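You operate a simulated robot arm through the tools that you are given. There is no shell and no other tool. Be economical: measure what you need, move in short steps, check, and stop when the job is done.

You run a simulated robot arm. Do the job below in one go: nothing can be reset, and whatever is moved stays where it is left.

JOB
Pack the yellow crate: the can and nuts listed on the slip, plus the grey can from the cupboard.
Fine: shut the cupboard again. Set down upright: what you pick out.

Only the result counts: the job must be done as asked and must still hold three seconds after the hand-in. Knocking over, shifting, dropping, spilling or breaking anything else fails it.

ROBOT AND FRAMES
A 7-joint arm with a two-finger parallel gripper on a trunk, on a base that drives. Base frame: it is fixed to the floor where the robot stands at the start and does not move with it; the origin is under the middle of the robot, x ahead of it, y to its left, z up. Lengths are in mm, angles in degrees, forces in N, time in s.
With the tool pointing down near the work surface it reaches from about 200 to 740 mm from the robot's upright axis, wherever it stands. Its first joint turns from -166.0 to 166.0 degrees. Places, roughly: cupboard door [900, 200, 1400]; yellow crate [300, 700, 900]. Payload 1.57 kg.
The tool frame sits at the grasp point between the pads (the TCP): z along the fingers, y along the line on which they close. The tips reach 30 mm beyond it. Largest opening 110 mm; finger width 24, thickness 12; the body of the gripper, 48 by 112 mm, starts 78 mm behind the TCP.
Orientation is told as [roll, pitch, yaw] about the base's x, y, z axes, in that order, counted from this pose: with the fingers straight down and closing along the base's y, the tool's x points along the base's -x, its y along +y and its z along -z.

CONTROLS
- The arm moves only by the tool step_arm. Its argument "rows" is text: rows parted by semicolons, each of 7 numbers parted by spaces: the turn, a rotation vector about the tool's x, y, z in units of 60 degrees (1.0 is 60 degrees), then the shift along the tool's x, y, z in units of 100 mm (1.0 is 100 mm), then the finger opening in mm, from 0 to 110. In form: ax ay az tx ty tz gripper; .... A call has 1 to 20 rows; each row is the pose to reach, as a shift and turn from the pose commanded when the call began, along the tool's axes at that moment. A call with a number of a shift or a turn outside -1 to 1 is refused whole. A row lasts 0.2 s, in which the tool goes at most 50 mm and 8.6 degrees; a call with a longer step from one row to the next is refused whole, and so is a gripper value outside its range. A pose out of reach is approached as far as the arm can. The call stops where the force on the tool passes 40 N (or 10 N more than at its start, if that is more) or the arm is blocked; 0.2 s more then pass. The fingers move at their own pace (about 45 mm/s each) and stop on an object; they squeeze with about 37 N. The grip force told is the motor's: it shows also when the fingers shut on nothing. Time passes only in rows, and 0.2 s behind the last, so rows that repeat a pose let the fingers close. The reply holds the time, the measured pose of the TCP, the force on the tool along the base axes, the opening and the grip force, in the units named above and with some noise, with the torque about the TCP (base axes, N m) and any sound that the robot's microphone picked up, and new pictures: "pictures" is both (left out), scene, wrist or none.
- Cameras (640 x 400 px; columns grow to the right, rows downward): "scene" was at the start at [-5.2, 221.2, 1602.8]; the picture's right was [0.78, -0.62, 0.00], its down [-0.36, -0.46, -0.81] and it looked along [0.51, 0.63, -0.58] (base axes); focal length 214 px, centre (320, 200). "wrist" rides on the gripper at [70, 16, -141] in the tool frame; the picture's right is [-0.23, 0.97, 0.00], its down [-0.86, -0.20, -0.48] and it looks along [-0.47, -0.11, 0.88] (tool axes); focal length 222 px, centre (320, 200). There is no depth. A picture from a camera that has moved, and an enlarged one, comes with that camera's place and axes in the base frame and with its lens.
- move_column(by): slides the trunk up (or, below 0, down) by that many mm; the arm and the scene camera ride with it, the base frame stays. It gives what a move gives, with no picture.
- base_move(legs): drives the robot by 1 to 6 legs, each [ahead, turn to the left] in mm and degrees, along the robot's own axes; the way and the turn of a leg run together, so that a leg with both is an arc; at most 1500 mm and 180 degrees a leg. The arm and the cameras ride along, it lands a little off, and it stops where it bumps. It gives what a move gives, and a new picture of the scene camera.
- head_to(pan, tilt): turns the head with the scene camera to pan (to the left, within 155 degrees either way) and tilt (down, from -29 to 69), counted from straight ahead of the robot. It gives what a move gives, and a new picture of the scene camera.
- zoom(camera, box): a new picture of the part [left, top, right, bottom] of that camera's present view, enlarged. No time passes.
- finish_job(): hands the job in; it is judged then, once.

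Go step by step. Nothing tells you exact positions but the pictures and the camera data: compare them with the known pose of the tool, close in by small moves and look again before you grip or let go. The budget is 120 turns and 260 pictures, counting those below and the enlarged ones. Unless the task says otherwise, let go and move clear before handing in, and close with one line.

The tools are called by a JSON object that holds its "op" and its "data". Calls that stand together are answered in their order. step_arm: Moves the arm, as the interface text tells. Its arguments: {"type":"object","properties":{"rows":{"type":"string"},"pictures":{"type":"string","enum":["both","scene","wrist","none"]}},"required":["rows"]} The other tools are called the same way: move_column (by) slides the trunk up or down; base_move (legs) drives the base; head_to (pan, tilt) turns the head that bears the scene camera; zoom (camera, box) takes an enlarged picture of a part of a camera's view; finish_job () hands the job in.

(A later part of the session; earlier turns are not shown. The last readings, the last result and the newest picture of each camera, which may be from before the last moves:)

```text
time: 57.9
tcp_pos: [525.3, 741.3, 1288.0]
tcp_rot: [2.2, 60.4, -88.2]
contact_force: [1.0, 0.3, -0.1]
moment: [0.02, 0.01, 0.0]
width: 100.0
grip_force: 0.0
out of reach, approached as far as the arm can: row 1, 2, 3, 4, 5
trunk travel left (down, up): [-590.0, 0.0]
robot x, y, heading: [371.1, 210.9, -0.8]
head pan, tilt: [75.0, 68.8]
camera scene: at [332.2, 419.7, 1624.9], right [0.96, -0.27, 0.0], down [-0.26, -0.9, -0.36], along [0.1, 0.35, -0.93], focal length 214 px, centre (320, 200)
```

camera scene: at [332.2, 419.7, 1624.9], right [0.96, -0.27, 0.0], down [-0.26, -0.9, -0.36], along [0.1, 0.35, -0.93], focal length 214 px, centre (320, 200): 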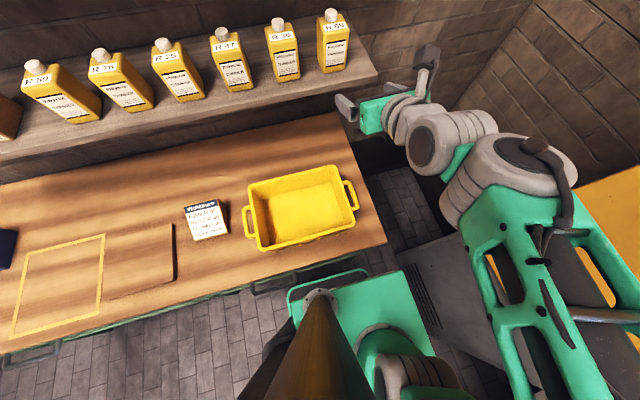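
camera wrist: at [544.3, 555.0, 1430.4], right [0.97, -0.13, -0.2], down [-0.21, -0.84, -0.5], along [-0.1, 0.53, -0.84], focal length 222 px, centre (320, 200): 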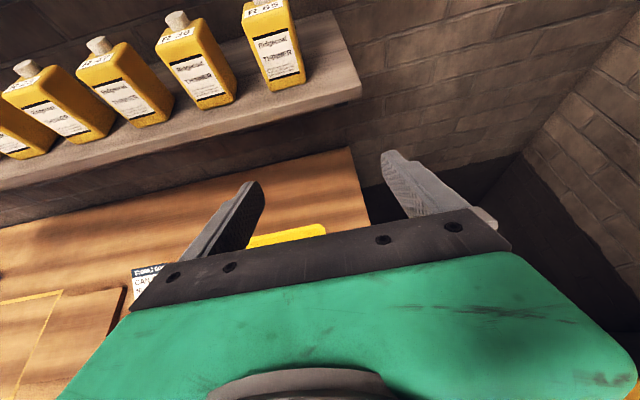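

I had the tool turned 180° from its natural roll (tool x should point back to the robot), which explains the joint limits. I bring the tool down vertical and then turn it by 180°.

{"op": "step_arm", "data": {"rows": "0 -.14 0 -.2 0 -.05 100;0 -.28 0 -.4 .1 -.1 100;0 -.42 0 -.6 .2 -.15 100;0 -.56 0 -.82 .3 -.22 100;0 -.7 0 -.82 .3 -.22 100;0 -.84 0 -.82 .3 -.22 100;0 -.98 0 -.82 .3 -.22 100;0 -1 0 -.82 .3 -.22 100", "pictures": "none"}}

{"op": "step_arm", "data": {"rows": "0 0 -.14 0 0 0 100;0 0 -.28 0 0 0 100;0 0 -.42 0 0 0 100;0 0 -.56 0 0 0 100;0 0 -.7 0 0 0 100;0 0 -.84 0 0 0 100;0 0 -.98 0 0 0 100;0 0 -1 0 0 0 100", "pictures": "none"}}

{"op": "step_arm", "data": {"rows": "0 0 -.14 0 0 0 100;0 0 -.28 0 0 0 100;0 0 -.42 0 0 0 100;0 0 -.56 0 0 0 100;0 0 -.7 0 0 0 100;0 0 -.84 0 0 0 100;0 0 -.98 0 0 0 100;0 0 -1 0 0 0 100", "pictures": "none"}}

{"op": "step_arm", "data": {"rows": "0 0 -.14 0 0 0 100;0 0 -.28 0 0 0 100;0 0 -.42 0 0 0 100;0 0 -.56 0 0 0 100;0 0 -.7 0 0 0 100;0 0 -.84 0 0 0 100;0 0 -.98 0 0 0 100;0 0 -1 0 0 0 100", "pictures": "both"}}

```text
time: 59.7
tcp_pos: [555.2, 680.1, 1228.5]
tcp_rot: [0.0, 0.0, -91.0]
contact_force: [0.6, 0.4, 0.8]
moment: [-0.03, -0.05, -0.01]
width: 100.1
grip_force: 0.0
out of reach, approached as far as the arm can: row 1, 2, 3
trunk travel left (down, up): [-590.0, 0.0]
robot x, y, heading: [370.3, 213.0, -0.8]
head pan, tilt: [75.0, 68.8]
```

```text
time: 61.5
tcp_pos: [553.4, 680.1, 1228.1]
tcp_rot: [0.1, 0.0, -30.9]
contact_force: [0.3, 0.0, 0.3]
moment: [0.01, -0.02, 0.0]
width: 100.0
grip_force: 0.1
trunk travel left (down, up): [-590.0, 0.0]
robot x, y, heading: [375.6, 210.9, -0.9]
head pan, tilt: [75.0, 68.8]
```

```text
time: 63.3
tcp_pos: [553.2, 679.8, 1228.0]
tcp_rot: [0.1, -0.1, 29.2]
contact_force: [0.5, -0.5, -0.3]
moment: [0.03, -0.01, 0.02]
width: 99.9
grip_force: 0.0
trunk travel left (down, up): [-590.0, 0.0]
robot x, y, heading: [374.4, 214.1, -0.9]
head pan, tilt: [75.0, 68.8]
```

```text
time: 65.1
tcp_pos: [553.3, 680.4, 1228.5]
tcp_rot: [0.0, -0.1, 89.0]
contact_force: [-0.5, -0.3, 0.3]
moment: [-0.03, 0.01, 0.0]
width: 100.2
grip_force: 0.1
trunk travel left (down, up): [-590.0, 0.0]
robot x, y, heading: [371.5, 209.0, -1.0]
head pan, tilt: [75.0, 68.8]
camera scene: at [331.9, 418.4, 1625.1], right [0.96, -0.27, 0.0], down [-0.26, -0.9, -0.36], along [0.1, 0.35, -0.93], focal length 214 px, centre (320, 200)
camera wrist: at [536.6, 609.5, 1368.7], right [-0.97, 0.24, 0.0], down [0.21, 0.85, 0.48], along [0.12, 0.47, -0.88], focal length 222 px, centre (320, 200)
```

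scene: 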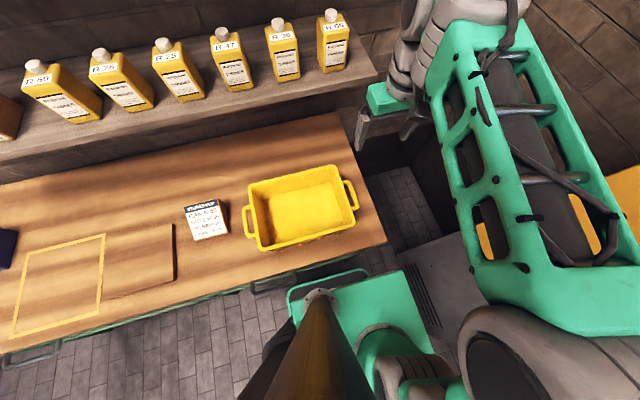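
wrist: 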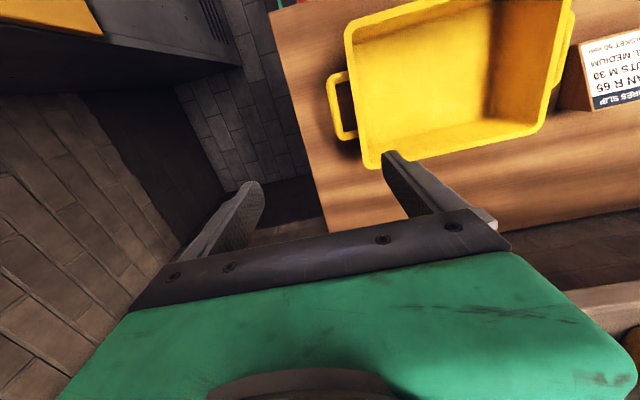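

Now tilt in the natural direction: 45° forward.

{"op": "step_arm", "data": {"rows": "0 -.14 0 .1 0 0 100;0 -.28 0 .2 0 0 100;0 -.42 0 .3 .1 0 100;0 -.56 0 .3 .2 0 100;0 -.7 0 .3 .3 0 100;0 -.75 0 .3 .4 0 100", "pictures": "none"}}

{"op": "step_arm", "data": {"rows": "0 0 0 -.2 0 -.2 100;0 0 0 -.4 0 -.4 100;0 0 0 -.6 0 -.6 100;0 0 0 -.62 0 -.62 100", "pictures": "both"}}

```text
time: 66.5
tcp_pos: [512.3, 651.0, 1226.5]
tcp_rot: [-0.1, -45.2, 89.1]
contact_force: [0.6, 0.3, 0.6]
moment: [0.01, 0.03, -0.03]
width: 100.1
grip_force: 0.0
trunk travel left (down, up): [-590.0, 0.0]
robot x, y, heading: [375.6, 209.1, -0.8]
head pan, tilt: [75.0, 68.8]
```

```text
time: 67.5
tcp_pos: [514.3, 649.7, 1315.5]
tcp_rot: [0.0, -45.0, 89.0]
contact_force: [0.2, 0.6, 0.4]
moment: [0.0, -0.02, 0.02]
width: 100.1
grip_force: 0.1
trunk travel left (down, up): [-590.0, 0.0]
robot x, y, heading: [373.3, 210.9, -0.9]
head pan, tilt: [75.0, 68.8]
camera scene: at [331.8, 418.2, 1625.1], right [0.96, -0.27, 0.0], down [-0.26, -0.9, -0.36], along [0.1, 0.35, -0.93], focal length 214 px, centre (320, 200)
camera wrist: at [494.5, 500.7, 1365.7], right [-0.97, 0.18, 0.16], down [0.2, 0.26, 0.94], along [0.13, 0.95, -0.29], focal length 222 px, centre (320, 200)
```

scene: 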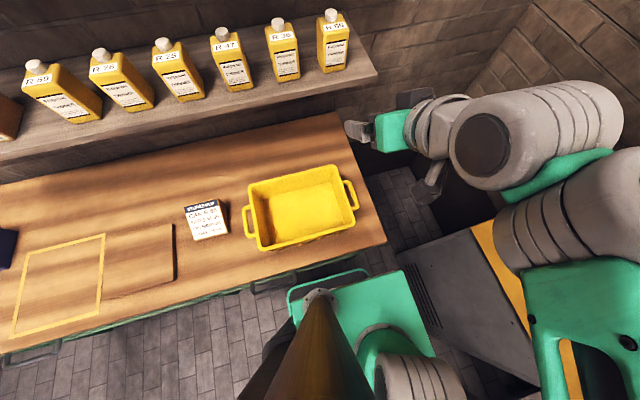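
wrist: 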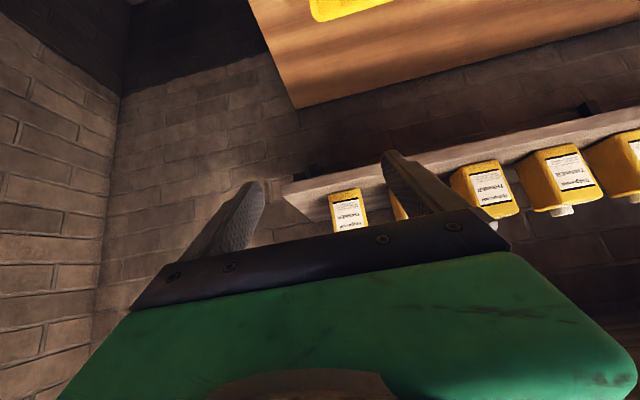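

No limits now. R 65 lies at x≈502 between the fingers' planes; I advance along +y at z 1315.

{"op": "step_arm", "data": {"rows": "0 0 0 -.25 .05 .25 100;0 0 0 -.5 .1 .5 100;0 0 0 -.75 .15 .75 100;0 0 0 -.95 .17 .95 100;0 0 0 -.95 .17 .95 100", "pictures": "both"}}

```text
time: 68.7
tcp_pos: [498.8, 785.8, 1315.6]
tcp_rot: [-0.2, -45.0, 89.0]
contact_force: [0.2, 0.8, -0.3]
moment: [-0.01, -0.02, 0.01]
width: 99.8
grip_force: 0.1
trunk travel left (down, up): [-590.0, 0.0]
robot x, y, heading: [372.2, 210.9, -0.8]
head pan, tilt: [75.0, 68.8]
camera scene: at [331.8, 418.0, 1625.1], right [0.96, -0.27, 0.0], down [-0.26, -0.9, -0.36], along [0.1, 0.35, -0.93], focal length 214 px, centre (320, 200)
camera wrist: at [479.8, 635.6, 1366.1], right [-0.97, 0.18, 0.16], down [0.2, 0.26, 0.94], along [0.13, 0.95, -0.29], focal length 222 px, centre (320, 200)
```

scene: 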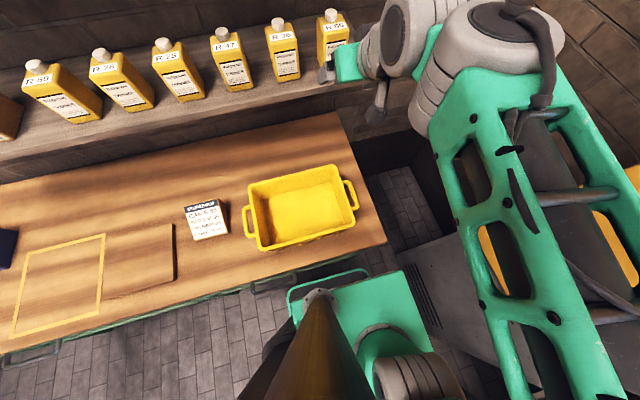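
wrist: 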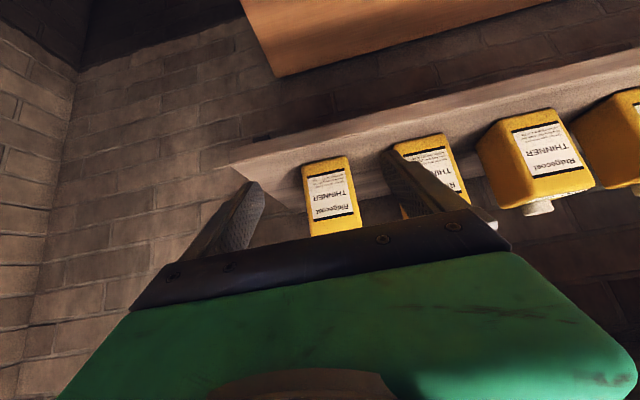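

{"op": "step_arm", "data": {"rows": "0 0 0 -.2 0 .2 100;0 0 0 -.4 0 .4 100;0 0 0 -.6 0 .6 100;0 0 0 -.8 0 .8 100;0 0 0 -.89 0 .89 100;0 0 0 -.89 0 .89 100", "pictures": "both"}}

```text
time: 70.1
tcp_pos: [500.0, 911.5, 1316.3]
tcp_rot: [-0.1, -45.1, 89.0]
contact_force: [0.9, -0.2, 0.0]
moment: [0.02, 0.03, -0.04]
width: 99.8
grip_force: 0.0
trunk travel left (down, up): [-590.0, 0.0]
robot x, y, heading: [372.6, 209.5, -0.9]
head pan, tilt: [75.0, 68.8]
camera scene: at [331.9, 418.3, 1625.1], right [0.96, -0.27, 0.0], down [-0.26, -0.9, -0.36], along [0.1, 0.35, -0.93], focal length 214 px, centre (320, 200)
camera wrist: at [481.7, 761.1, 1365.8], right [-0.97, 0.18, 0.16], down [0.2, 0.26, 0.94], along [0.13, 0.95, -0.29], focal length 222 px, centre (320, 200)
```

scene: 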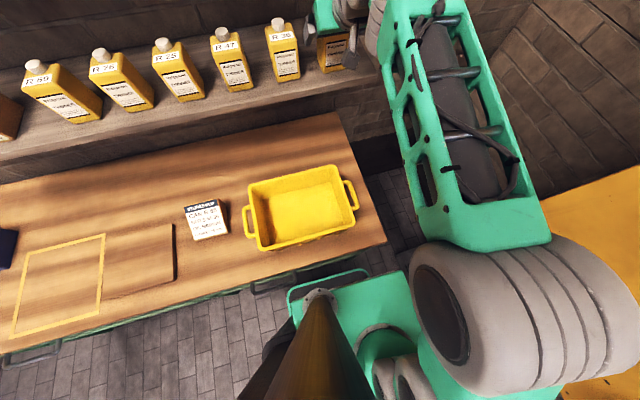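
wrist: 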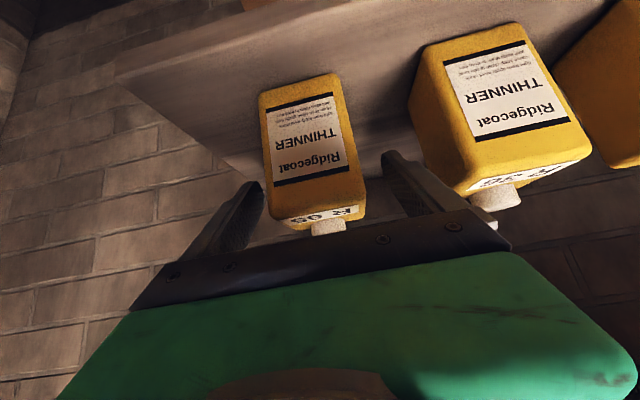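

Geometry agrees: can front y≈898, body top ≈1334. I nudge in 8 mm and close.

{"op": "step_arm", "data": {"rows": "0 0 0 -.03 0 .085 100;0 0 0 -.03 0 .085 80;0 0 0 -.03 0 .085 60;0 0 0 -.03 0 .085 40;0 0 0 -.03 0 .085 30;0 0 0 -.03 0 .085 30;0 0 0 -.03 0 .085 30", "pictures": "wrist"}}

```text
time: 71.7
tcp_pos: [500.7, 918.4, 1312.2]
tcp_rot: [-0.1, -45.1, 89.1]
contact_force: [-0.2, 1.0, 0.1]
moment: [0.04, -0.01, -0.05]
width: 59.6
grip_force: 36.7
trunk travel left (down, up): [-590.0, 0.0]
robot x, y, heading: [375.5, 210.5, -1.2]
head pan, tilt: [75.0, 68.8]
camera wrist: at [482.0, 769.5, 1361.8], right [-0.97, 0.18, 0.16], down [0.2, 0.26, 0.94], along [0.13, 0.95, -0.29], focal length 222 px, centre (320, 200)
```

wrist: 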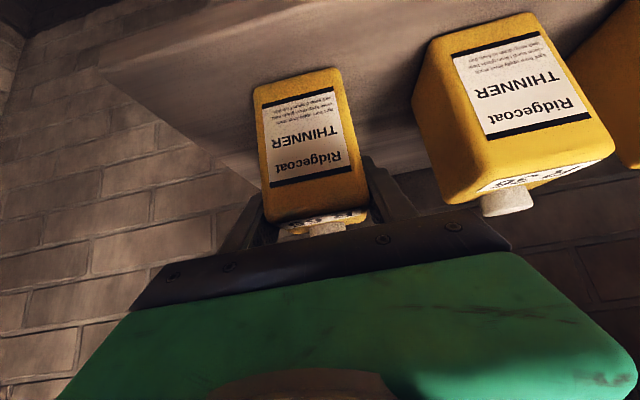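

Gripped (width 59.6). Lift 30 mm and check, then back out.

{"op": "step_arm", "data": {"rows": "0 0 0 -.05 0 -.05 30;0 0 0 -.1 0 -.1 30;0 0 0 -.2 0 -.2 30;0 0 0 -.2 0 -.2 30", "pictures": "wrist"}}

{"op": "step_arm", "data": {"rows": "0 0 0 .1 0 -.1 30;0 0 0 .25 0 -.25 30;0 0 0 .45 0 -.45 30;0 0 0 .65 0 -.65 30;0 0 0 .85 0 -.85 30;0 0 0 1 0 -1 30;0 0 0 1 0 -1 30", "pictures": "both"}}

```text
time: 72.7
tcp_pos: [501.4, 920.2, 1339.3]
tcp_rot: [-0.1, -45.0, 89.1]
contact_force: [-0.1, 0.0, -3.5]
moment: [0.03, -0.02, 0.01]
width: 59.8
grip_force: 36.9
trunk travel left (down, up): [-590.0, 0.0]
robot x, y, heading: [372.2, 215.9, -0.9]
head pan, tilt: [75.0, 68.8]
camera wrist: at [482.5, 769.8, 1389.8], right [-0.97, 0.18, 0.16], down [0.2, 0.26, 0.94], along [0.13, 0.95, -0.29], focal length 222 px, centre (320, 200)
```

wrist: 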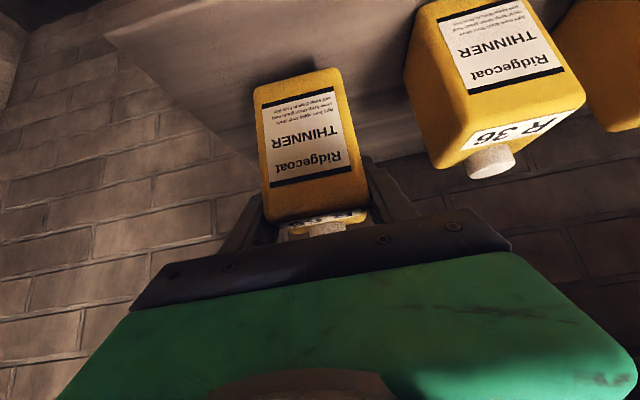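

```text
time: 74.3
tcp_pos: [497.3, 779.1, 1339.3]
tcp_rot: [-0.1, -45.1, 89.0]
contact_force: [0.0, 0.2, -1.9]
moment: [0.03, 0.01, 0.01]
width: 60.0
grip_force: 36.9
trunk travel left (down, up): [-590.0, 0.0]
robot x, y, heading: [373.4, 212.6, -1.0]
head pan, tilt: [75.0, 68.8]
camera scene: at [332.0, 418.8, 1625.0], right [0.96, -0.27, 0.0], down [-0.26, -0.9, -0.36], along [0.1, 0.35, -0.93], focal length 214 px, centre (320, 200)
camera wrist: at [479.0, 628.1, 1389.6], right [-0.97, 0.18, 0.16], down [0.2, 0.26, 0.94], along [0.13, 0.95, -0.29], focal length 222 px, centre (320, 200)
```

scene: 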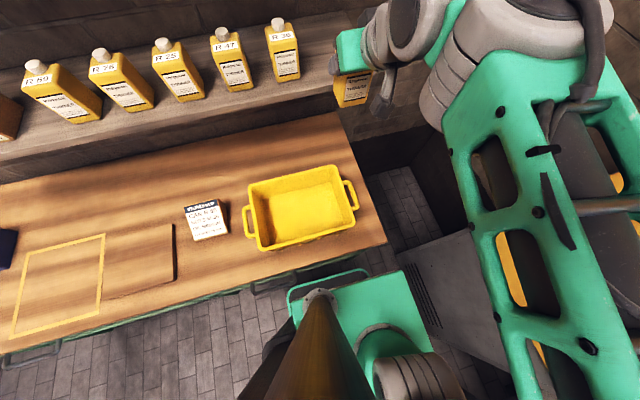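
wrist: 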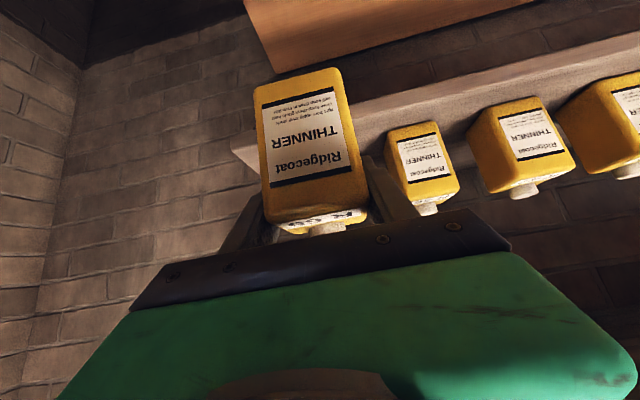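

Good. I zoom the crate for accurate placement.

{"op": "zoom", "data": {"camera": "scene", "box": [230, 150, 374, 240]}}

```text
4.44 times, centred on (302, 195) of scene
camera zoom: at [332.0, 418.8, 1625.0], right [0.96, -0.27, 0.0], down [-0.26, -0.9, -0.36], along [0.1, 0.35, -0.93], focal length 953 px, centre (400, 222)
```

zoom: 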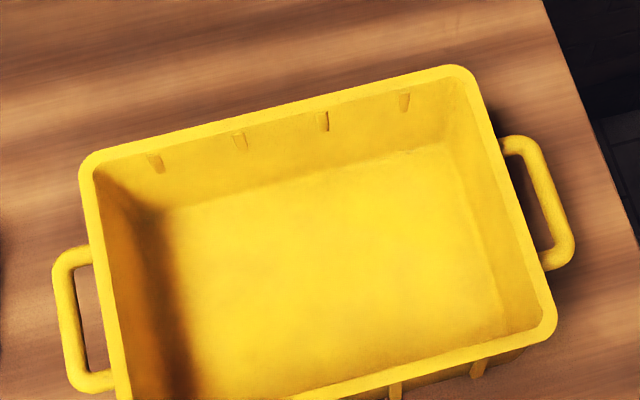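

Crate inner floor is about x 215–472, y 590–765, rim z≈957. I bring the can above the far-right part of it.

{"op": "step_arm", "data": {"rows": "0 0 0 .2 .15 0 30;0 0 0 .4 .35 .02 30;0 0 0 .6 .55 .04 30;0 0 0 .79 .72 .057 30;0 0 0 .79 .72 .057 30", "pictures": "none"}}

{"op": "step_arm", "data": {"rows": "0 0 0 .2 0 .2 30;0 0 0 .4 0 .4 30;0 0 0 .6 0 .6 30;0 0 0 .8 0 .8 30;0 0 0 1 0 1 30;0 0 0 1 0 1 30", "pictures": "both"}}

```text
time: 75.5
tcp_pos: [426.5, 727.7, 1279.6]
tcp_rot: [0.0, -45.1, 89.1]
contact_force: [-0.7, -0.6, -4.0]
moment: [-0.02, -0.03, -0.04]
width: 59.8
grip_force: 36.7
trunk travel left (down, up): [-590.0, 0.0]
robot x, y, heading: [373.5, 210.7, -1.0]
head pan, tilt: [75.0, 68.8]
```

```text
time: 76.9
tcp_pos: [425.8, 727.5, 1139.2]
tcp_rot: [0.0, -45.1, 89.0]
contact_force: [0.1, -0.3, -3.1]
moment: [0.02, -0.03, -0.05]
width: 59.6
grip_force: 37.0
trunk travel left (down, up): [-590.0, 0.0]
robot x, y, heading: [376.1, 210.0, -0.8]
head pan, tilt: [75.0, 68.8]
camera scene: at [331.9, 418.5, 1625.1], right [0.96, -0.27, 0.0], down [-0.26, -0.9, -0.36], along [0.1, 0.35, -0.93], focal length 214 px, centre (320, 200)
camera wrist: at [407.1, 577.2, 1188.3], right [-0.97, 0.18, 0.16], down [0.2, 0.26, 0.94], along [0.13, 0.95, -0.29], focal length 222 px, centre (320, 200)
```

scene: 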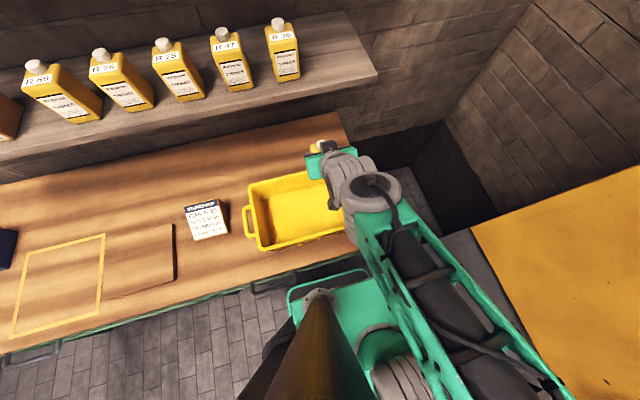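
wrist: 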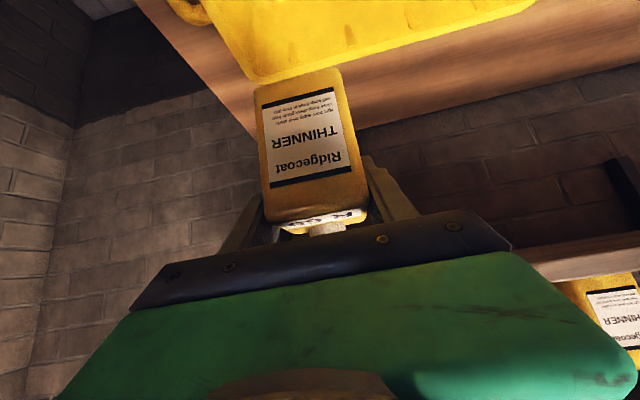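

The crate position agrees. I lower into it.

{"op": "step_arm", "data": {"rows": "0 0 0 .2 0 .2 30;0 0 0 .4 0 .4 30;0 0 0 .6 0 .6 30;0 0 0 .8 0 .8 30;0 0 0 .92 0 .92 30;0 0 0 .92 0 .92 30", "pictures": "both"}}

```text
time: 78.3
tcp_pos: [425.6, 727.6, 1008.8]
tcp_rot: [-0.1, -45.1, 89.0]
contact_force: [0.1, 0.8, -2.9]
moment: [0.01, 0.0, -0.01]
width: 59.9
grip_force: 37.2
trunk travel left (down, up): [-590.0, 0.0]
robot x, y, heading: [374.8, 211.9, -1.1]
head pan, tilt: [75.0, 68.8]
camera scene: at [331.9, 418.5, 1625.1], right [0.96, -0.27, 0.0], down [-0.26, -0.9, -0.36], along [0.1, 0.35, -0.93], focal length 214 px, centre (320, 200)
camera wrist: at [406.8, 578.3, 1058.3], right [-0.97, 0.18, 0.16], down [0.2, 0.26, 0.94], along [0.13, 0.95, -0.29], focal length 222 px, centre (320, 200)
```

scene: 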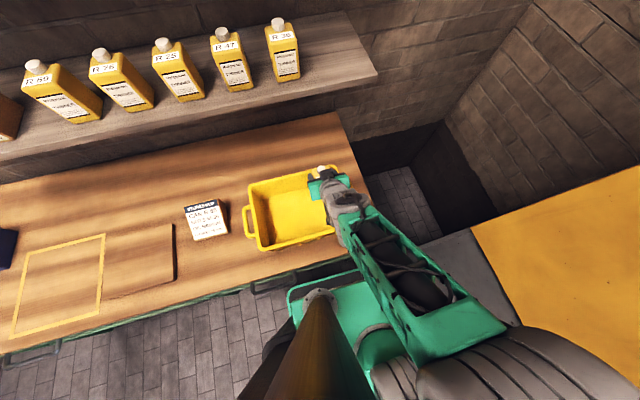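
wrist: 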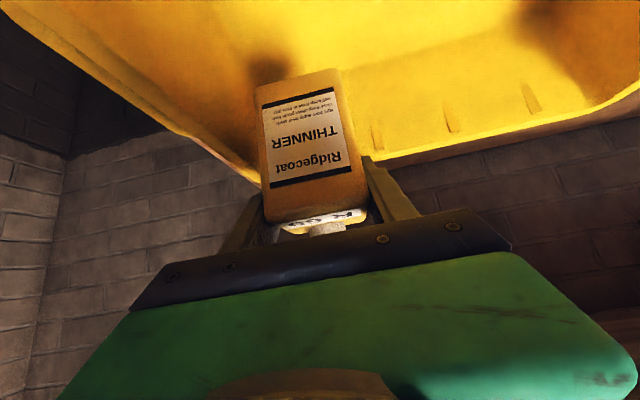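

{"op": "step_arm", "data": {"rows": "0 0 0 0 .08 0 30;0 0 0 .1 .08 .1 30;0 0 0 .2 .08 .2 30;0 0 0 .3 .08 .3 30;0 0 0 .35 .08 .35 30;0 0 0 .35 .08 .35 30", "pictures": "wrist"}}

```text
time: 79.7
tcp_pos: [418.0, 727.8, 958.8]
tcp_rot: [-0.1, -45.1, 88.9]
contact_force: [0.7, -0.7, -2.3]
moment: [0.01, -0.01, 0.02]
width: 59.8
grip_force: 37.5
trunk travel left (down, up): [-590.0, 0.0]
robot x, y, heading: [375.3, 207.3, -0.9]
head pan, tilt: [75.0, 68.8]
camera wrist: at [399.0, 578.0, 1008.2], right [-0.97, 0.18, 0.16], down [0.2, 0.26, 0.94], along [0.13, 0.95, -0.29], focal length 222 px, centre (320, 200)
```

wrist: 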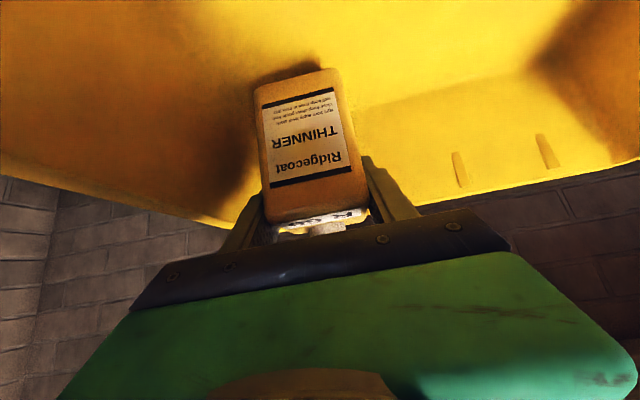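

{"op": "step_arm", "data": {"rows": "0 0 0 .03 0 .03 30;0 0 0 .06 0 .06 30;0 0 0 .07 0 .07 30", "pictures": "none"}}

{"op": "step_arm", "data": {"rows": "0 0 0 .01 0 .01 30;0 0 0 .02 0 .02 30;0 0 0 .03 0 .03 30", "pictures": "none"}}

```text
time: 80.5
tcp_pos: [417.3, 729.0, 949.5]
tcp_rot: [-0.1, -45.2, 88.9]
contact_force: [0.3, -0.3, -2.2]
moment: [0.02, 0.01, 0.02]
width: 60.1
grip_force: 36.9
trunk travel left (down, up): [-590.0, 0.0]
robot x, y, heading: [375.9, 210.8, -0.8]
head pan, tilt: [75.0, 68.8]
```

```text
time: 81.3
tcp_pos: [418.2, 727.9, 943.8]
tcp_rot: [-0.1, -45.1, 89.0]
contact_force: [0.1, 0.4, -2.8]
moment: [0.01, 0.02, -0.01]
width: 59.7
grip_force: 37.0
trunk travel left (down, up): [-590.0, 0.0]
robot x, y, heading: [377.8, 211.3, -0.7]
head pan, tilt: [75.0, 68.8]
```

{"op": "step_arm", "data": {"rows": "0 0 0 .01 0 .01 30;0 0 0 .02 0 .02 30;0 0 0 .03 0 .03 30", "pictures": "none"}}

{"op": "step_arm", "data": {"rows": "0 0 0 .01 0 .01 30;0 0 0 .02 0 .02 30;0 0 0 .03 0 .03 30", "pictures": "wrist"}}

```text
time: 82.1
tcp_pos: [418.4, 728.5, 940.1]
tcp_rot: [-0.2, -45.1, 89.0]
contact_force: [-0.2, 0.1, -2.4]
moment: [0.0, 0.01, -0.02]
width: 59.8
grip_force: 37.4
trunk travel left (down, up): [-590.0, 0.0]
robot x, y, heading: [374.8, 211.9, -0.8]
head pan, tilt: [75.0, 68.8]
```

```text
time: 82.9
tcp_pos: [418.0, 728.5, 937.4]
tcp_rot: [0.0, -45.2, 89.0]
contact_force: [0.5, -2.6, 6.1]
moment: [-0.51, 0.04, 0.02]
width: 59.9
grip_force: 37.2
trunk travel left (down, up): [-590.0, 0.0]
robot x, y, heading: [377.2, 207.8, -0.8]
head pan, tilt: [75.0, 68.8]
camera wrist: at [399.0, 578.4, 987.4], right [-0.97, 0.18, 0.16], down [0.2, 0.26, 0.94], along [0.13, 0.95, -0.29], focal length 222 px, centre (320, 200)
```

wrist: 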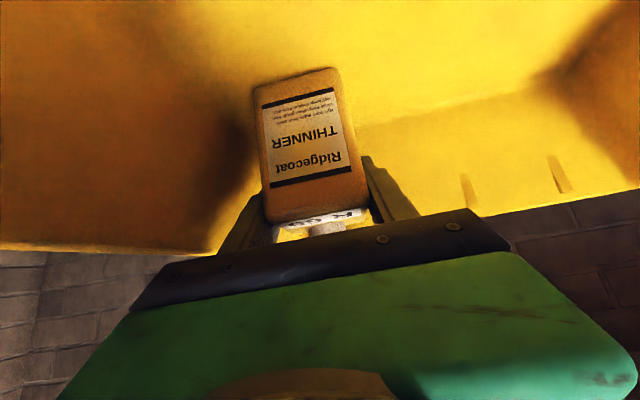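

Floor contact felt. Release and back out along the tool axis.

{"op": "step_arm", "data": {"rows": "0 0 0 0 0 0 64;0 0 0 0 0 0 70;0 0 0 0 0 0 78;0 0 0 0 0 0 80;0 0 0 0 0 0 80", "pictures": "none"}}

{"op": "step_arm", "data": {"rows": "0 0 0 0 0 -.1 80;0 0 0 0 0 -.3 80;0 0 0 0 0 -.6 80;0 0 0 0 0 -.9 80;0 0 0 -.2 0 -1 80;0 0 0 -.5 0 -1 80;0 0 0 -.8 0 -1 80", "pictures": "both"}}

```text
time: 84.1
tcp_pos: [417.4, 728.1, 938.0]
tcp_rot: [-0.1, -45.1, 89.0]
contact_force: [-0.5, -0.5, 0.5]
moment: [0.01, 0.0, -0.01]
width: 80.0
grip_force: 0.0
trunk travel left (down, up): [-590.0, 0.0]
robot x, y, heading: [374.4, 211.5, -0.7]
head pan, tilt: [75.0, 68.8]
```

```text
time: 85.7
tcp_pos: [416.9, 713.6, 1064.5]
tcp_rot: [-0.1, -45.1, 89.0]
contact_force: [-0.3, -0.5, -0.1]
moment: [-0.01, 0.02, 0.0]
width: 79.9
grip_force: 0.0
trunk travel left (down, up): [-590.0, 0.0]
robot x, y, heading: [376.4, 204.8, -0.9]
head pan, tilt: [75.0, 68.8]
camera scene: at [331.8, 418.5, 1625.0], right [0.96, -0.27, 0.0], down [-0.26, -0.9, -0.36], along [0.1, 0.35, -0.93], focal length 214 px, centre (320, 200)
camera wrist: at [398.4, 564.6, 1113.9], right [-0.97, 0.18, 0.16], down [0.2, 0.26, 0.94], along [0.13, 0.95, -0.29], focal length 222 px, centre (320, 200)
```

scene: 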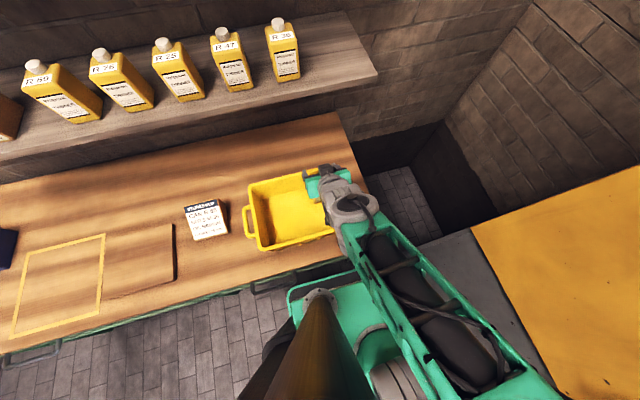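
wrist: 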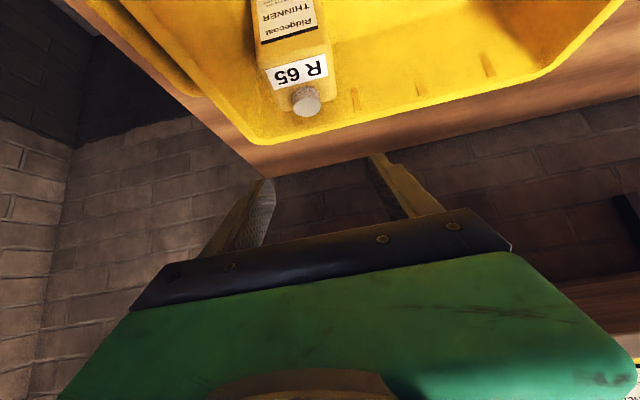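

R 65 stands upright in the crate. I raise and retract the arm, then drive back along the bench towards the M 30 box.

{"op": "step_arm", "data": {"rows": "0 0 0 -.2 0 -.2 80;0 0 0 -.4 0 -.4 80;0 0 0 -.6 0 -.6 80;0 0 0 -.8 0 -.8 80;0 0 0 -.9 0 -1 80;0 0 0 -.7 0 -1 80;0 0 0 -.5 0 -1 80;0 0 0 -.5 0 -1 80", "pictures": "none"}}

{"op": "base_move", "data": {"legs": [[-1110, 1.0]]}}

{"op": "head_to", "data": {"pan": 75, "tilt": 30}}

```text
time: 87.5
tcp_pos: [417.5, 677.8, 1168.5]
tcp_rot: [-0.1, -45.0, 88.9]
contact_force: [0.0, 0.4, 0.0]
moment: [0.05, 0.02, 0.0]
width: 79.9
grip_force: 0.2
trunk travel left (down, up): [-590.0, 0.0]
robot x, y, heading: [374.2, 211.3, -0.8]
head pan, tilt: [75.0, 68.8]
```

```text
time: 93.2
tcp_pos: [-697.5, 689.3, 1167.9]
tcp_rot: [-0.2, -45.1, 89.9]
contact_force: [0.0, -0.3, -0.2]
moment: [-0.01, 0.02, 0.02]
width: 79.9
grip_force: 0.1
trunk travel left (down, up): [-590.0, 0.0]
robot x, y, heading: [-732.4, 216.1, -0.0]
head pan, tilt: [75.0, 68.8]
camera scene: at [-778.6, 427.7, 1625.1], right [0.97, -0.26, 0.0], down [-0.24, -0.9, -0.36], along [0.09, 0.35, -0.93], focal length 214 px, centre (320, 200)
```

scene: 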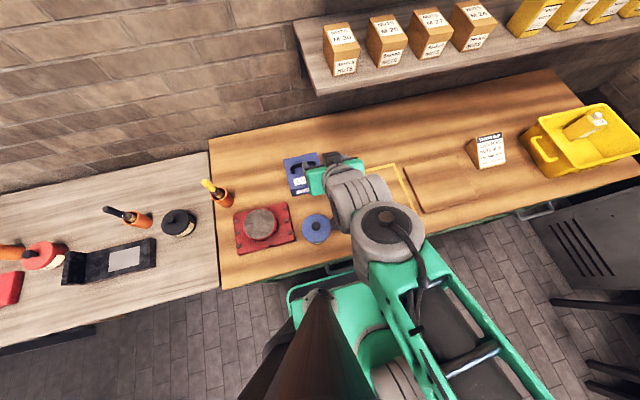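

```text
time: 94.2
tcp_pos: [-696.9, 689.1, 1168.9]
tcp_rot: [-0.1, -45.1, 89.9]
contact_force: [0.0, -0.2, -0.1]
moment: [-0.01, 0.0, -0.01]
width: 79.9
grip_force: 0.0
trunk travel left (down, up): [-590.0, 0.0]
robot x, y, heading: [-733.2, 224.4, -0.3]
head pan, tilt: [75.0, 30.0]
camera scene: at [-769.4, 461.0, 1676.5], right [0.97, -0.26, 0.0], down [-0.13, -0.48, -0.87], along [0.23, 0.84, -0.5], focal length 214 px, centre (320, 200)
```

scene: 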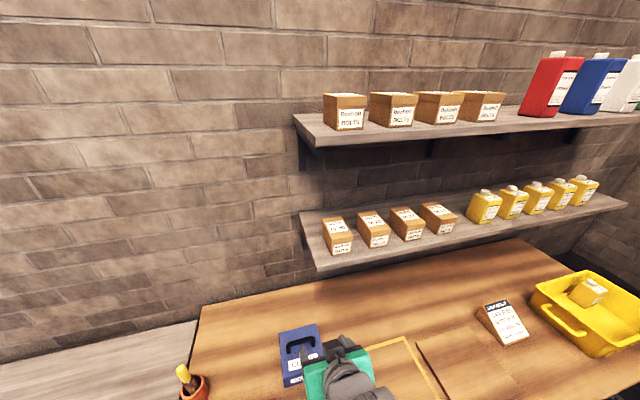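

{"op": "zoom", "data": {"camera": "scene", "box": [290, 180, 450, 280]}}

{"op": "zoom", "data": {"camera": "wrist", "box": [0, 0, 640, 400]}}

```text
4.00 times, centred on (370, 230) of scene
camera zoom: at [-769.4, 461.0, 1676.5], right [0.97, -0.26, 0.0], down [-0.13, -0.48, -0.87], along [0.23, 0.84, -0.5], focal length 858 px, centre (120, 80)
```

zoom: 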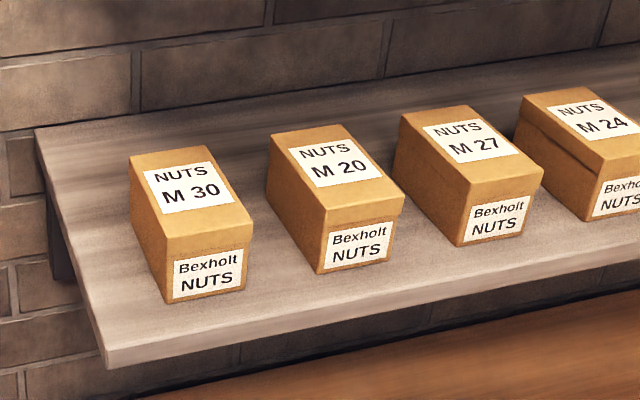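

```text
1.00 times, centred on (320, 200) of wrist (not enlarged: the box is as wide or as high as the picture)
camera zoom: at [-713.7, 538.6, 1218.7], right [-0.97, 0.16, 0.16], down [0.2, 0.26, 0.94], along [0.11, 0.95, -0.29], focal length 222 px, centre (320, 200)
```

zoom: 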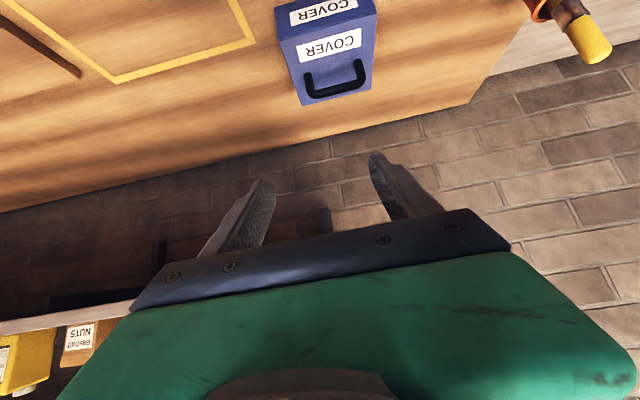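

Box M 30: x −618…−558, y 887…990, z 1232…1292 (60×100×60). I move in front of it with a steeper 30° tilt (for the later crate placing).

{"op": "step_arm", "data": {"rows": "0 .1 0 -.2 -.2 -.1 90;0 .2 0 -.4 -.4 -.2 90;0 .25 0 -.6 -.6 -.3 90;0 .25 0 -.8 -.8 -.5 90;0 .25 0 -.8 -1 -.5 90;0 .25 0 -.8 -1 -.5 90", "pictures": "wrist"}}

```text
time: 95.6
tcp_pos: [-597.0, 710.6, 1261.5]
tcp_rot: [-0.1, -30.0, 89.8]
contact_force: [0.5, 0.7, 0.2]
moment: [-0.01, 0.0, 0.0]
width: 90.1
grip_force: 0.1
trunk travel left (down, up): [-590.0, 0.0]
robot x, y, heading: [-731.0, 221.8, -0.5]
head pan, tilt: [75.0, 30.0]
camera wrist: at [-613.7, 577.8, 1348.2], right [-0.97, 0.2, 0.11], down [0.2, 0.5, 0.84], along [0.11, 0.84, -0.53], focal length 222 px, centre (320, 200)
```

wrist: 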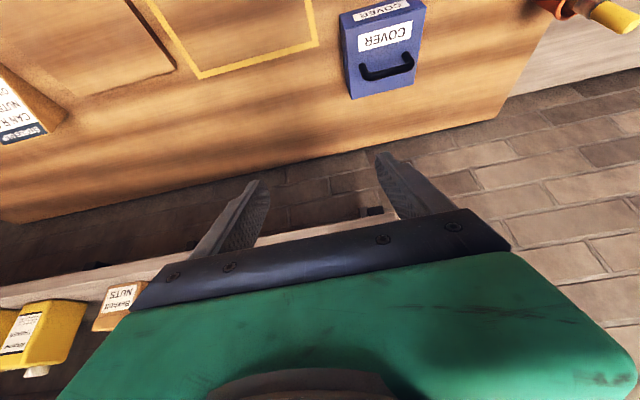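

{"op": "step_arm", "data": {"rows": "0 0 0 -.25 -.05 0 90;0 0 0 -.5 -.09 0 90;0 0 0 -.7 -.09 .1 90;0 0 0 -.9 -.09 .235 90;0 0 0 -.9 -.09 .235 90", "pictures": "both"}}

```text
time: 96.8
tcp_pos: [-586.8, 799.9, 1284.9]
tcp_rot: [-0.2, -30.0, 89.8]
contact_force: [0.3, -0.8, 0.8]
moment: [0.01, -0.01, -0.01]
width: 90.2
grip_force: 0.0
trunk travel left (down, up): [-590.0, 0.0]
robot x, y, heading: [-732.8, 219.7, -0.1]
head pan, tilt: [75.0, 30.0]
camera scene: at [-769.3, 460.8, 1676.6], right [0.97, -0.26, 0.0], down [-0.13, -0.48, -0.87], along [0.23, 0.84, -0.5], focal length 214 px, centre (320, 200)
camera wrist: at [-604.1, 667.3, 1372.3], right [-0.97, 0.2, 0.11], down [0.2, 0.5, 0.84], along [0.11, 0.84, -0.53], focal length 222 px, centre (320, 200)
```

scene: 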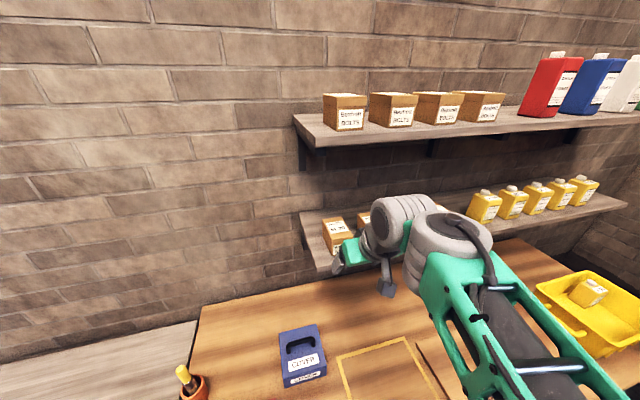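
wrist: 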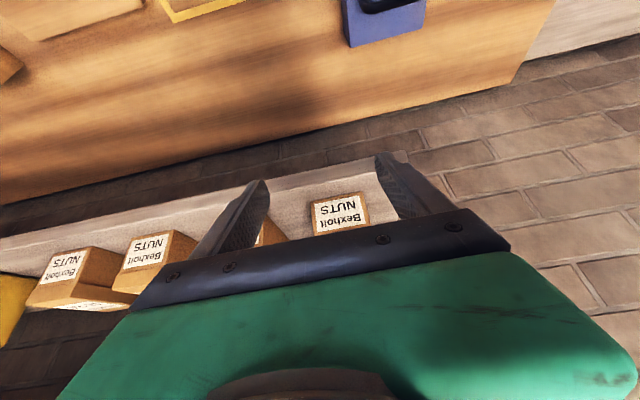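

{"op": "step_arm", "data": {"rows": "0 0 0 -.2 .04 .1 90;0 0 0 -.4 .04 .22 90;0 0 0 -.6 .04 .34 90;0 0 0 -.78 .04 .45 90;0 0 0 -.78 .04 .45 90", "pictures": "wrist"}}

```text
time: 98.0
tcp_pos: [-592.0, 889.5, 1286.9]
tcp_rot: [-0.2, -30.1, 89.8]
contact_force: [-0.6, -0.4, -0.6]
moment: [0.0, 0.01, 0.0]
width: 90.0
grip_force: 0.0
trunk travel left (down, up): [-590.0, 0.0]
robot x, y, heading: [-729.5, 224.2, -0.2]
head pan, tilt: [75.0, 30.0]
camera wrist: at [-608.2, 757.4, 1373.5], right [-0.97, 0.2, 0.11], down [0.2, 0.5, 0.84], along [0.11, 0.84, -0.53], focal length 222 px, centre (320, 200)
```

wrist: 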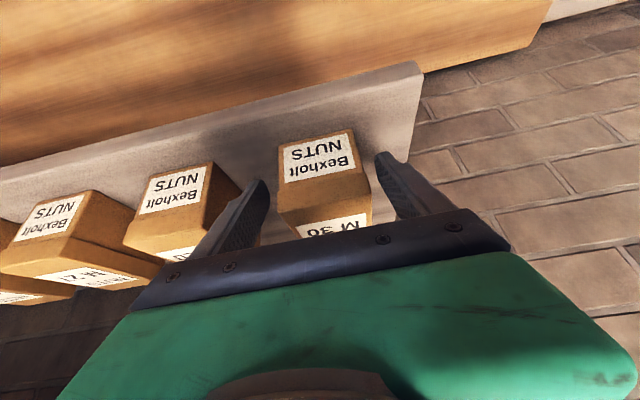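

{"op": "step_arm", "data": {"rows": "0 0 0 -.15 .01 .13 90;0 0 0 -.29 .01 .26 90;0 0 0 -.29 .01 .26 90", "pictures": "none"}}

{"op": "step_arm", "data": {"rows": "0 0 0 0 0 0 75;0 0 0 0 0 0 60;0 0 0 0 0 0 45;0 0 0 0 0 0 35;0 0 0 0 0 0 35", "pictures": "wrist"}}

```text
time: 98.8
tcp_pos: [-593.3, 927.1, 1279.0]
tcp_rot: [0.0, -30.0, 89.8]
contact_force: [-0.1, -0.2, 0.3]
moment: [0.01, 0.01, -0.03]
width: 90.0
grip_force: 0.0
trunk travel left (down, up): [-590.0, 0.0]
robot x, y, heading: [-732.5, 222.2, -0.1]
head pan, tilt: [75.0, 30.0]
```

```text
time: 100.0
tcp_pos: [-592.9, 926.5, 1277.7]
tcp_rot: [-0.1, -30.1, 90.0]
contact_force: [-2.8, 0.1, 0.4]
moment: [-0.01, 0.18, -0.03]
width: 59.8
grip_force: 37.1
trunk travel left (down, up): [-590.0, 0.0]
robot x, y, heading: [-732.1, 223.2, -0.2]
head pan, tilt: [75.0, 30.0]
camera wrist: at [-609.7, 795.5, 1365.1], right [-0.97, 0.2, 0.11], down [0.2, 0.5, 0.84], along [0.11, 0.84, -0.53], focal length 222 px, centre (320, 200)
```

wrist: 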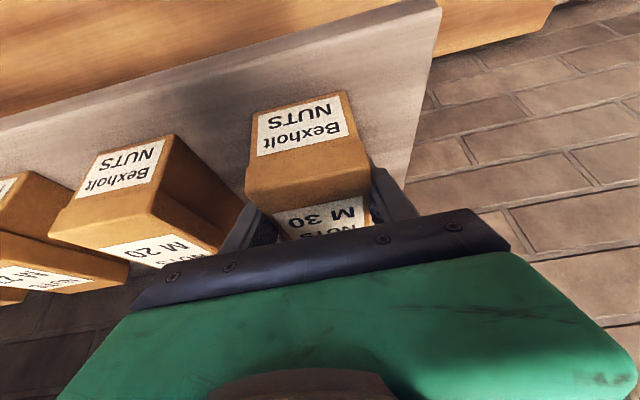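

Gripped. Lift and back out.

{"op": "step_arm", "data": {"rows": "0 0 0 -.05 0 -.09 35;0 0 0 -.1 0 -.17 35;0 0 0 -.175 0 -.3 35;0 0 0 -.175 0 -.3 35", "pictures": "wrist"}}

{"op": "step_arm", "data": {"rows": "0 0 0 .15 0 -.09 35;0 0 0 .35 0 -.2 35;0 0 0 .55 0 -.32 35;0 0 0 .75 0 -.43 35;0 0 0 .95 0 -.55 35;0 0 0 1 0 -.58 35;0 0 0 1 0 -.58 35", "pictures": "wrist"}}

{"op": "step_arm", "data": {"rows": "0 0 0 .15 0 -.09 35;0 0 0 .35 0 -.2 35;0 0 0 .55 0 -.32 35;0 0 0 .75 0 -.43 35;0 0 0 .95 0 -.55 35;0 0 0 .95 0 -.55 35", "pictures": "scene"}}

```text
time: 101.0
tcp_pos: [-591.4, 925.3, 1310.9]
tcp_rot: [-0.1, -30.1, 89.8]
contact_force: [0.3, -0.1, -3.1]
moment: [0.0, 0.0, -0.01]
width: 59.7
grip_force: 37.4
trunk travel left (down, up): [-590.0, 0.0]
robot x, y, heading: [-730.8, 220.8, 0.2]
head pan, tilt: [75.0, 30.0]
camera wrist: at [-609.0, 793.9, 1397.6], right [-0.97, 0.2, 0.11], down [0.2, 0.5, 0.84], along [0.11, 0.84, -0.53], focal length 222 px, centre (320, 200)
```

wrist: 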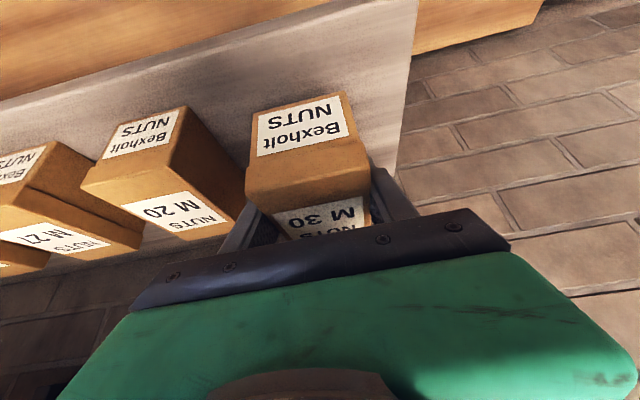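

```text
time: 102.6
tcp_pos: [-596.6, 823.2, 1327.3]
tcp_rot: [0.8, -29.9, 89.7]
contact_force: [0.0, 0.0, -3.5]
moment: [-0.01, 0.03, 0.0]
width: 60.1
grip_force: 36.8
out of reach, approached as far as the arm can: row 5, 6
trunk travel left (down, up): [-590.0, 0.0]
robot x, y, heading: [-736.1, 222.6, -0.0]
head pan, tilt: [75.0, 30.0]
camera wrist: at [-610.7, 691.8, 1414.4], right [-0.97, 0.19, 0.12], down [0.21, 0.5, 0.84], along [0.1, 0.84, -0.53], focal length 222 px, centre (320, 200)
```

wrist: 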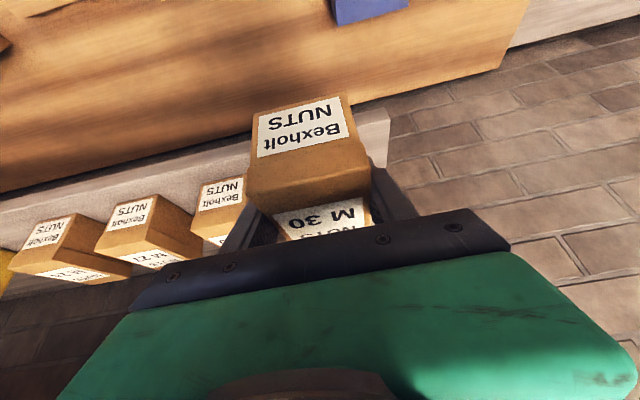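

```text
time: 104.0
tcp_pos: [-593.7, 701.0, 1311.1]
tcp_rot: [-0.1, -30.1, 89.8]
contact_force: [-0.2, 0.1, -3.5]
moment: [0.04, -0.01, -0.02]
width: 59.6
grip_force: 37.3
trunk travel left (down, up): [-590.0, 0.0]
robot x, y, heading: [-733.7, 221.3, -0.2]
head pan, tilt: [75.0, 30.0]
camera scene: at [-769.2, 461.5, 1676.5], right [0.97, -0.26, 0.0], down [-0.13, -0.48, -0.87], along [0.23, 0.84, -0.5], focal length 214 px, centre (320, 200)
```

scene: 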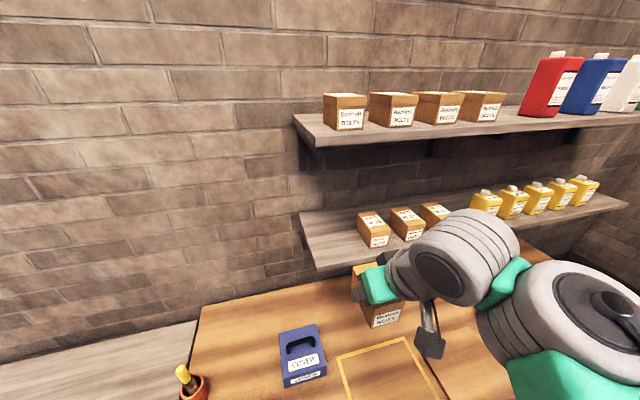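

Box in hand. Lower a bit and drive forward to the crate.

{"op": "step_arm", "data": {"rows": "0 0 0 .1 0 .2 35;0 0 0 .25 0 .43 35;0 0 0 .4 0 .65 35;0 0 0 .5 0 .866 35;0 0 0 .5 0 .866 35", "pictures": "none"}}

{"op": "base_move", "data": {"legs": [[868, 0]]}}

{"op": "head_to", "data": {"pan": 65, "tilt": 60}}

{"op": "zoom", "data": {"camera": "wrist", "box": [0, 0, 640, 400]}}

```text
time: 105.2
tcp_pos: [-591.5, 703.6, 1211.4]
tcp_rot: [-0.1, -30.2, 89.9]
contact_force: [0.2, 0.0, -3.8]
moment: [-0.01, 0.0, 0.01]
width: 59.9
grip_force: 37.1
trunk travel left (down, up): [-590.0, 0.0]
robot x, y, heading: [-733.3, 216.7, -0.1]
head pan, tilt: [75.0, 30.0]
```

```text
time: 109.8
tcp_pos: [266.6, 703.6, 1212.2]
tcp_rot: [0.0, -30.2, 90.0]
contact_force: [-0.1, 0.7, -3.5]
moment: [-0.01, -0.02, 0.01]
width: 60.0
grip_force: 36.6
trunk travel left (down, up): [-590.0, 0.0]
robot x, y, heading: [130.2, 218.7, 0.2]
head pan, tilt: [75.0, 30.0]
camera scene: at [91.0, 461.3, 1676.5], right [0.97, -0.26, 0.0], down [-0.13, -0.48, -0.87], along [0.22, 0.84, -0.5], focal length 214 px, centre (320, 200)
```

scene: 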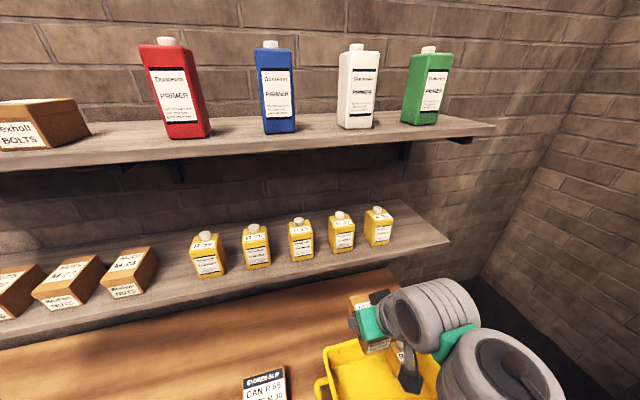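

```text
time: 110.7
tcp_pos: [266.9, 703.4, 1212.2]
tcp_rot: [0.0, -30.2, 90.0]
contact_force: [0.0, -0.2, -3.0]
moment: [-0.02, 0.01, -0.01]
width: 59.9
grip_force: 36.8
trunk travel left (down, up): [-590.0, 0.0]
robot x, y, heading: [126.9, 225.6, 0.2]
head pan, tilt: [65.0, 60.0]
camera scene: at [95.5, 434.4, 1634.5], right [0.91, -0.42, 0.0], down [-0.36, -0.79, -0.5], along [0.21, 0.45, -0.87], focal length 214 px, centre (320, 200)
```

scene: 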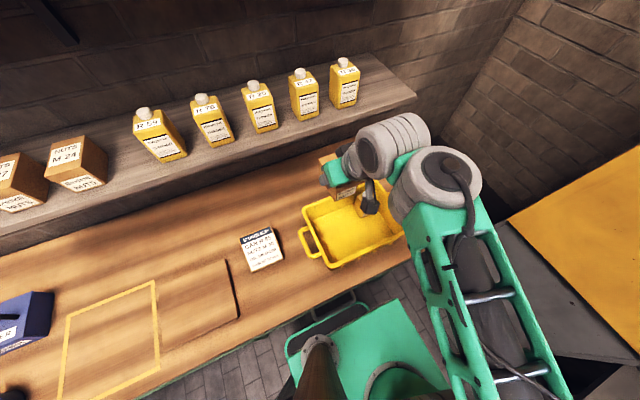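

```text
1.00 times, centred on (320, 200) of wrist (not enlarged: the box is as wide or as high as the picture)
camera zoom: at [250.2, 572.0, 1298.9], right [-0.97, 0.2, 0.11], down [0.2, 0.5, 0.84], along [0.11, 0.84, -0.53], focal length 222 px, centre (320, 200)
```

zoom: 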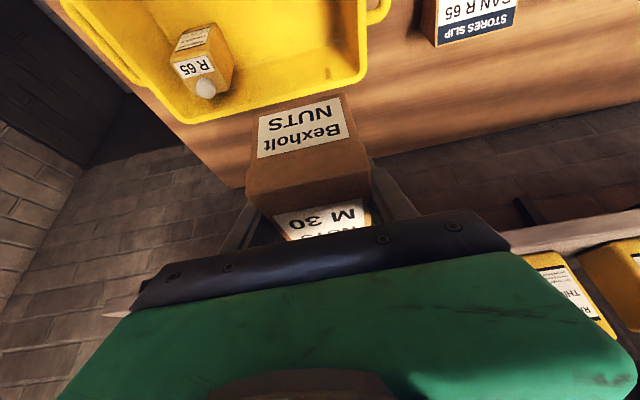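

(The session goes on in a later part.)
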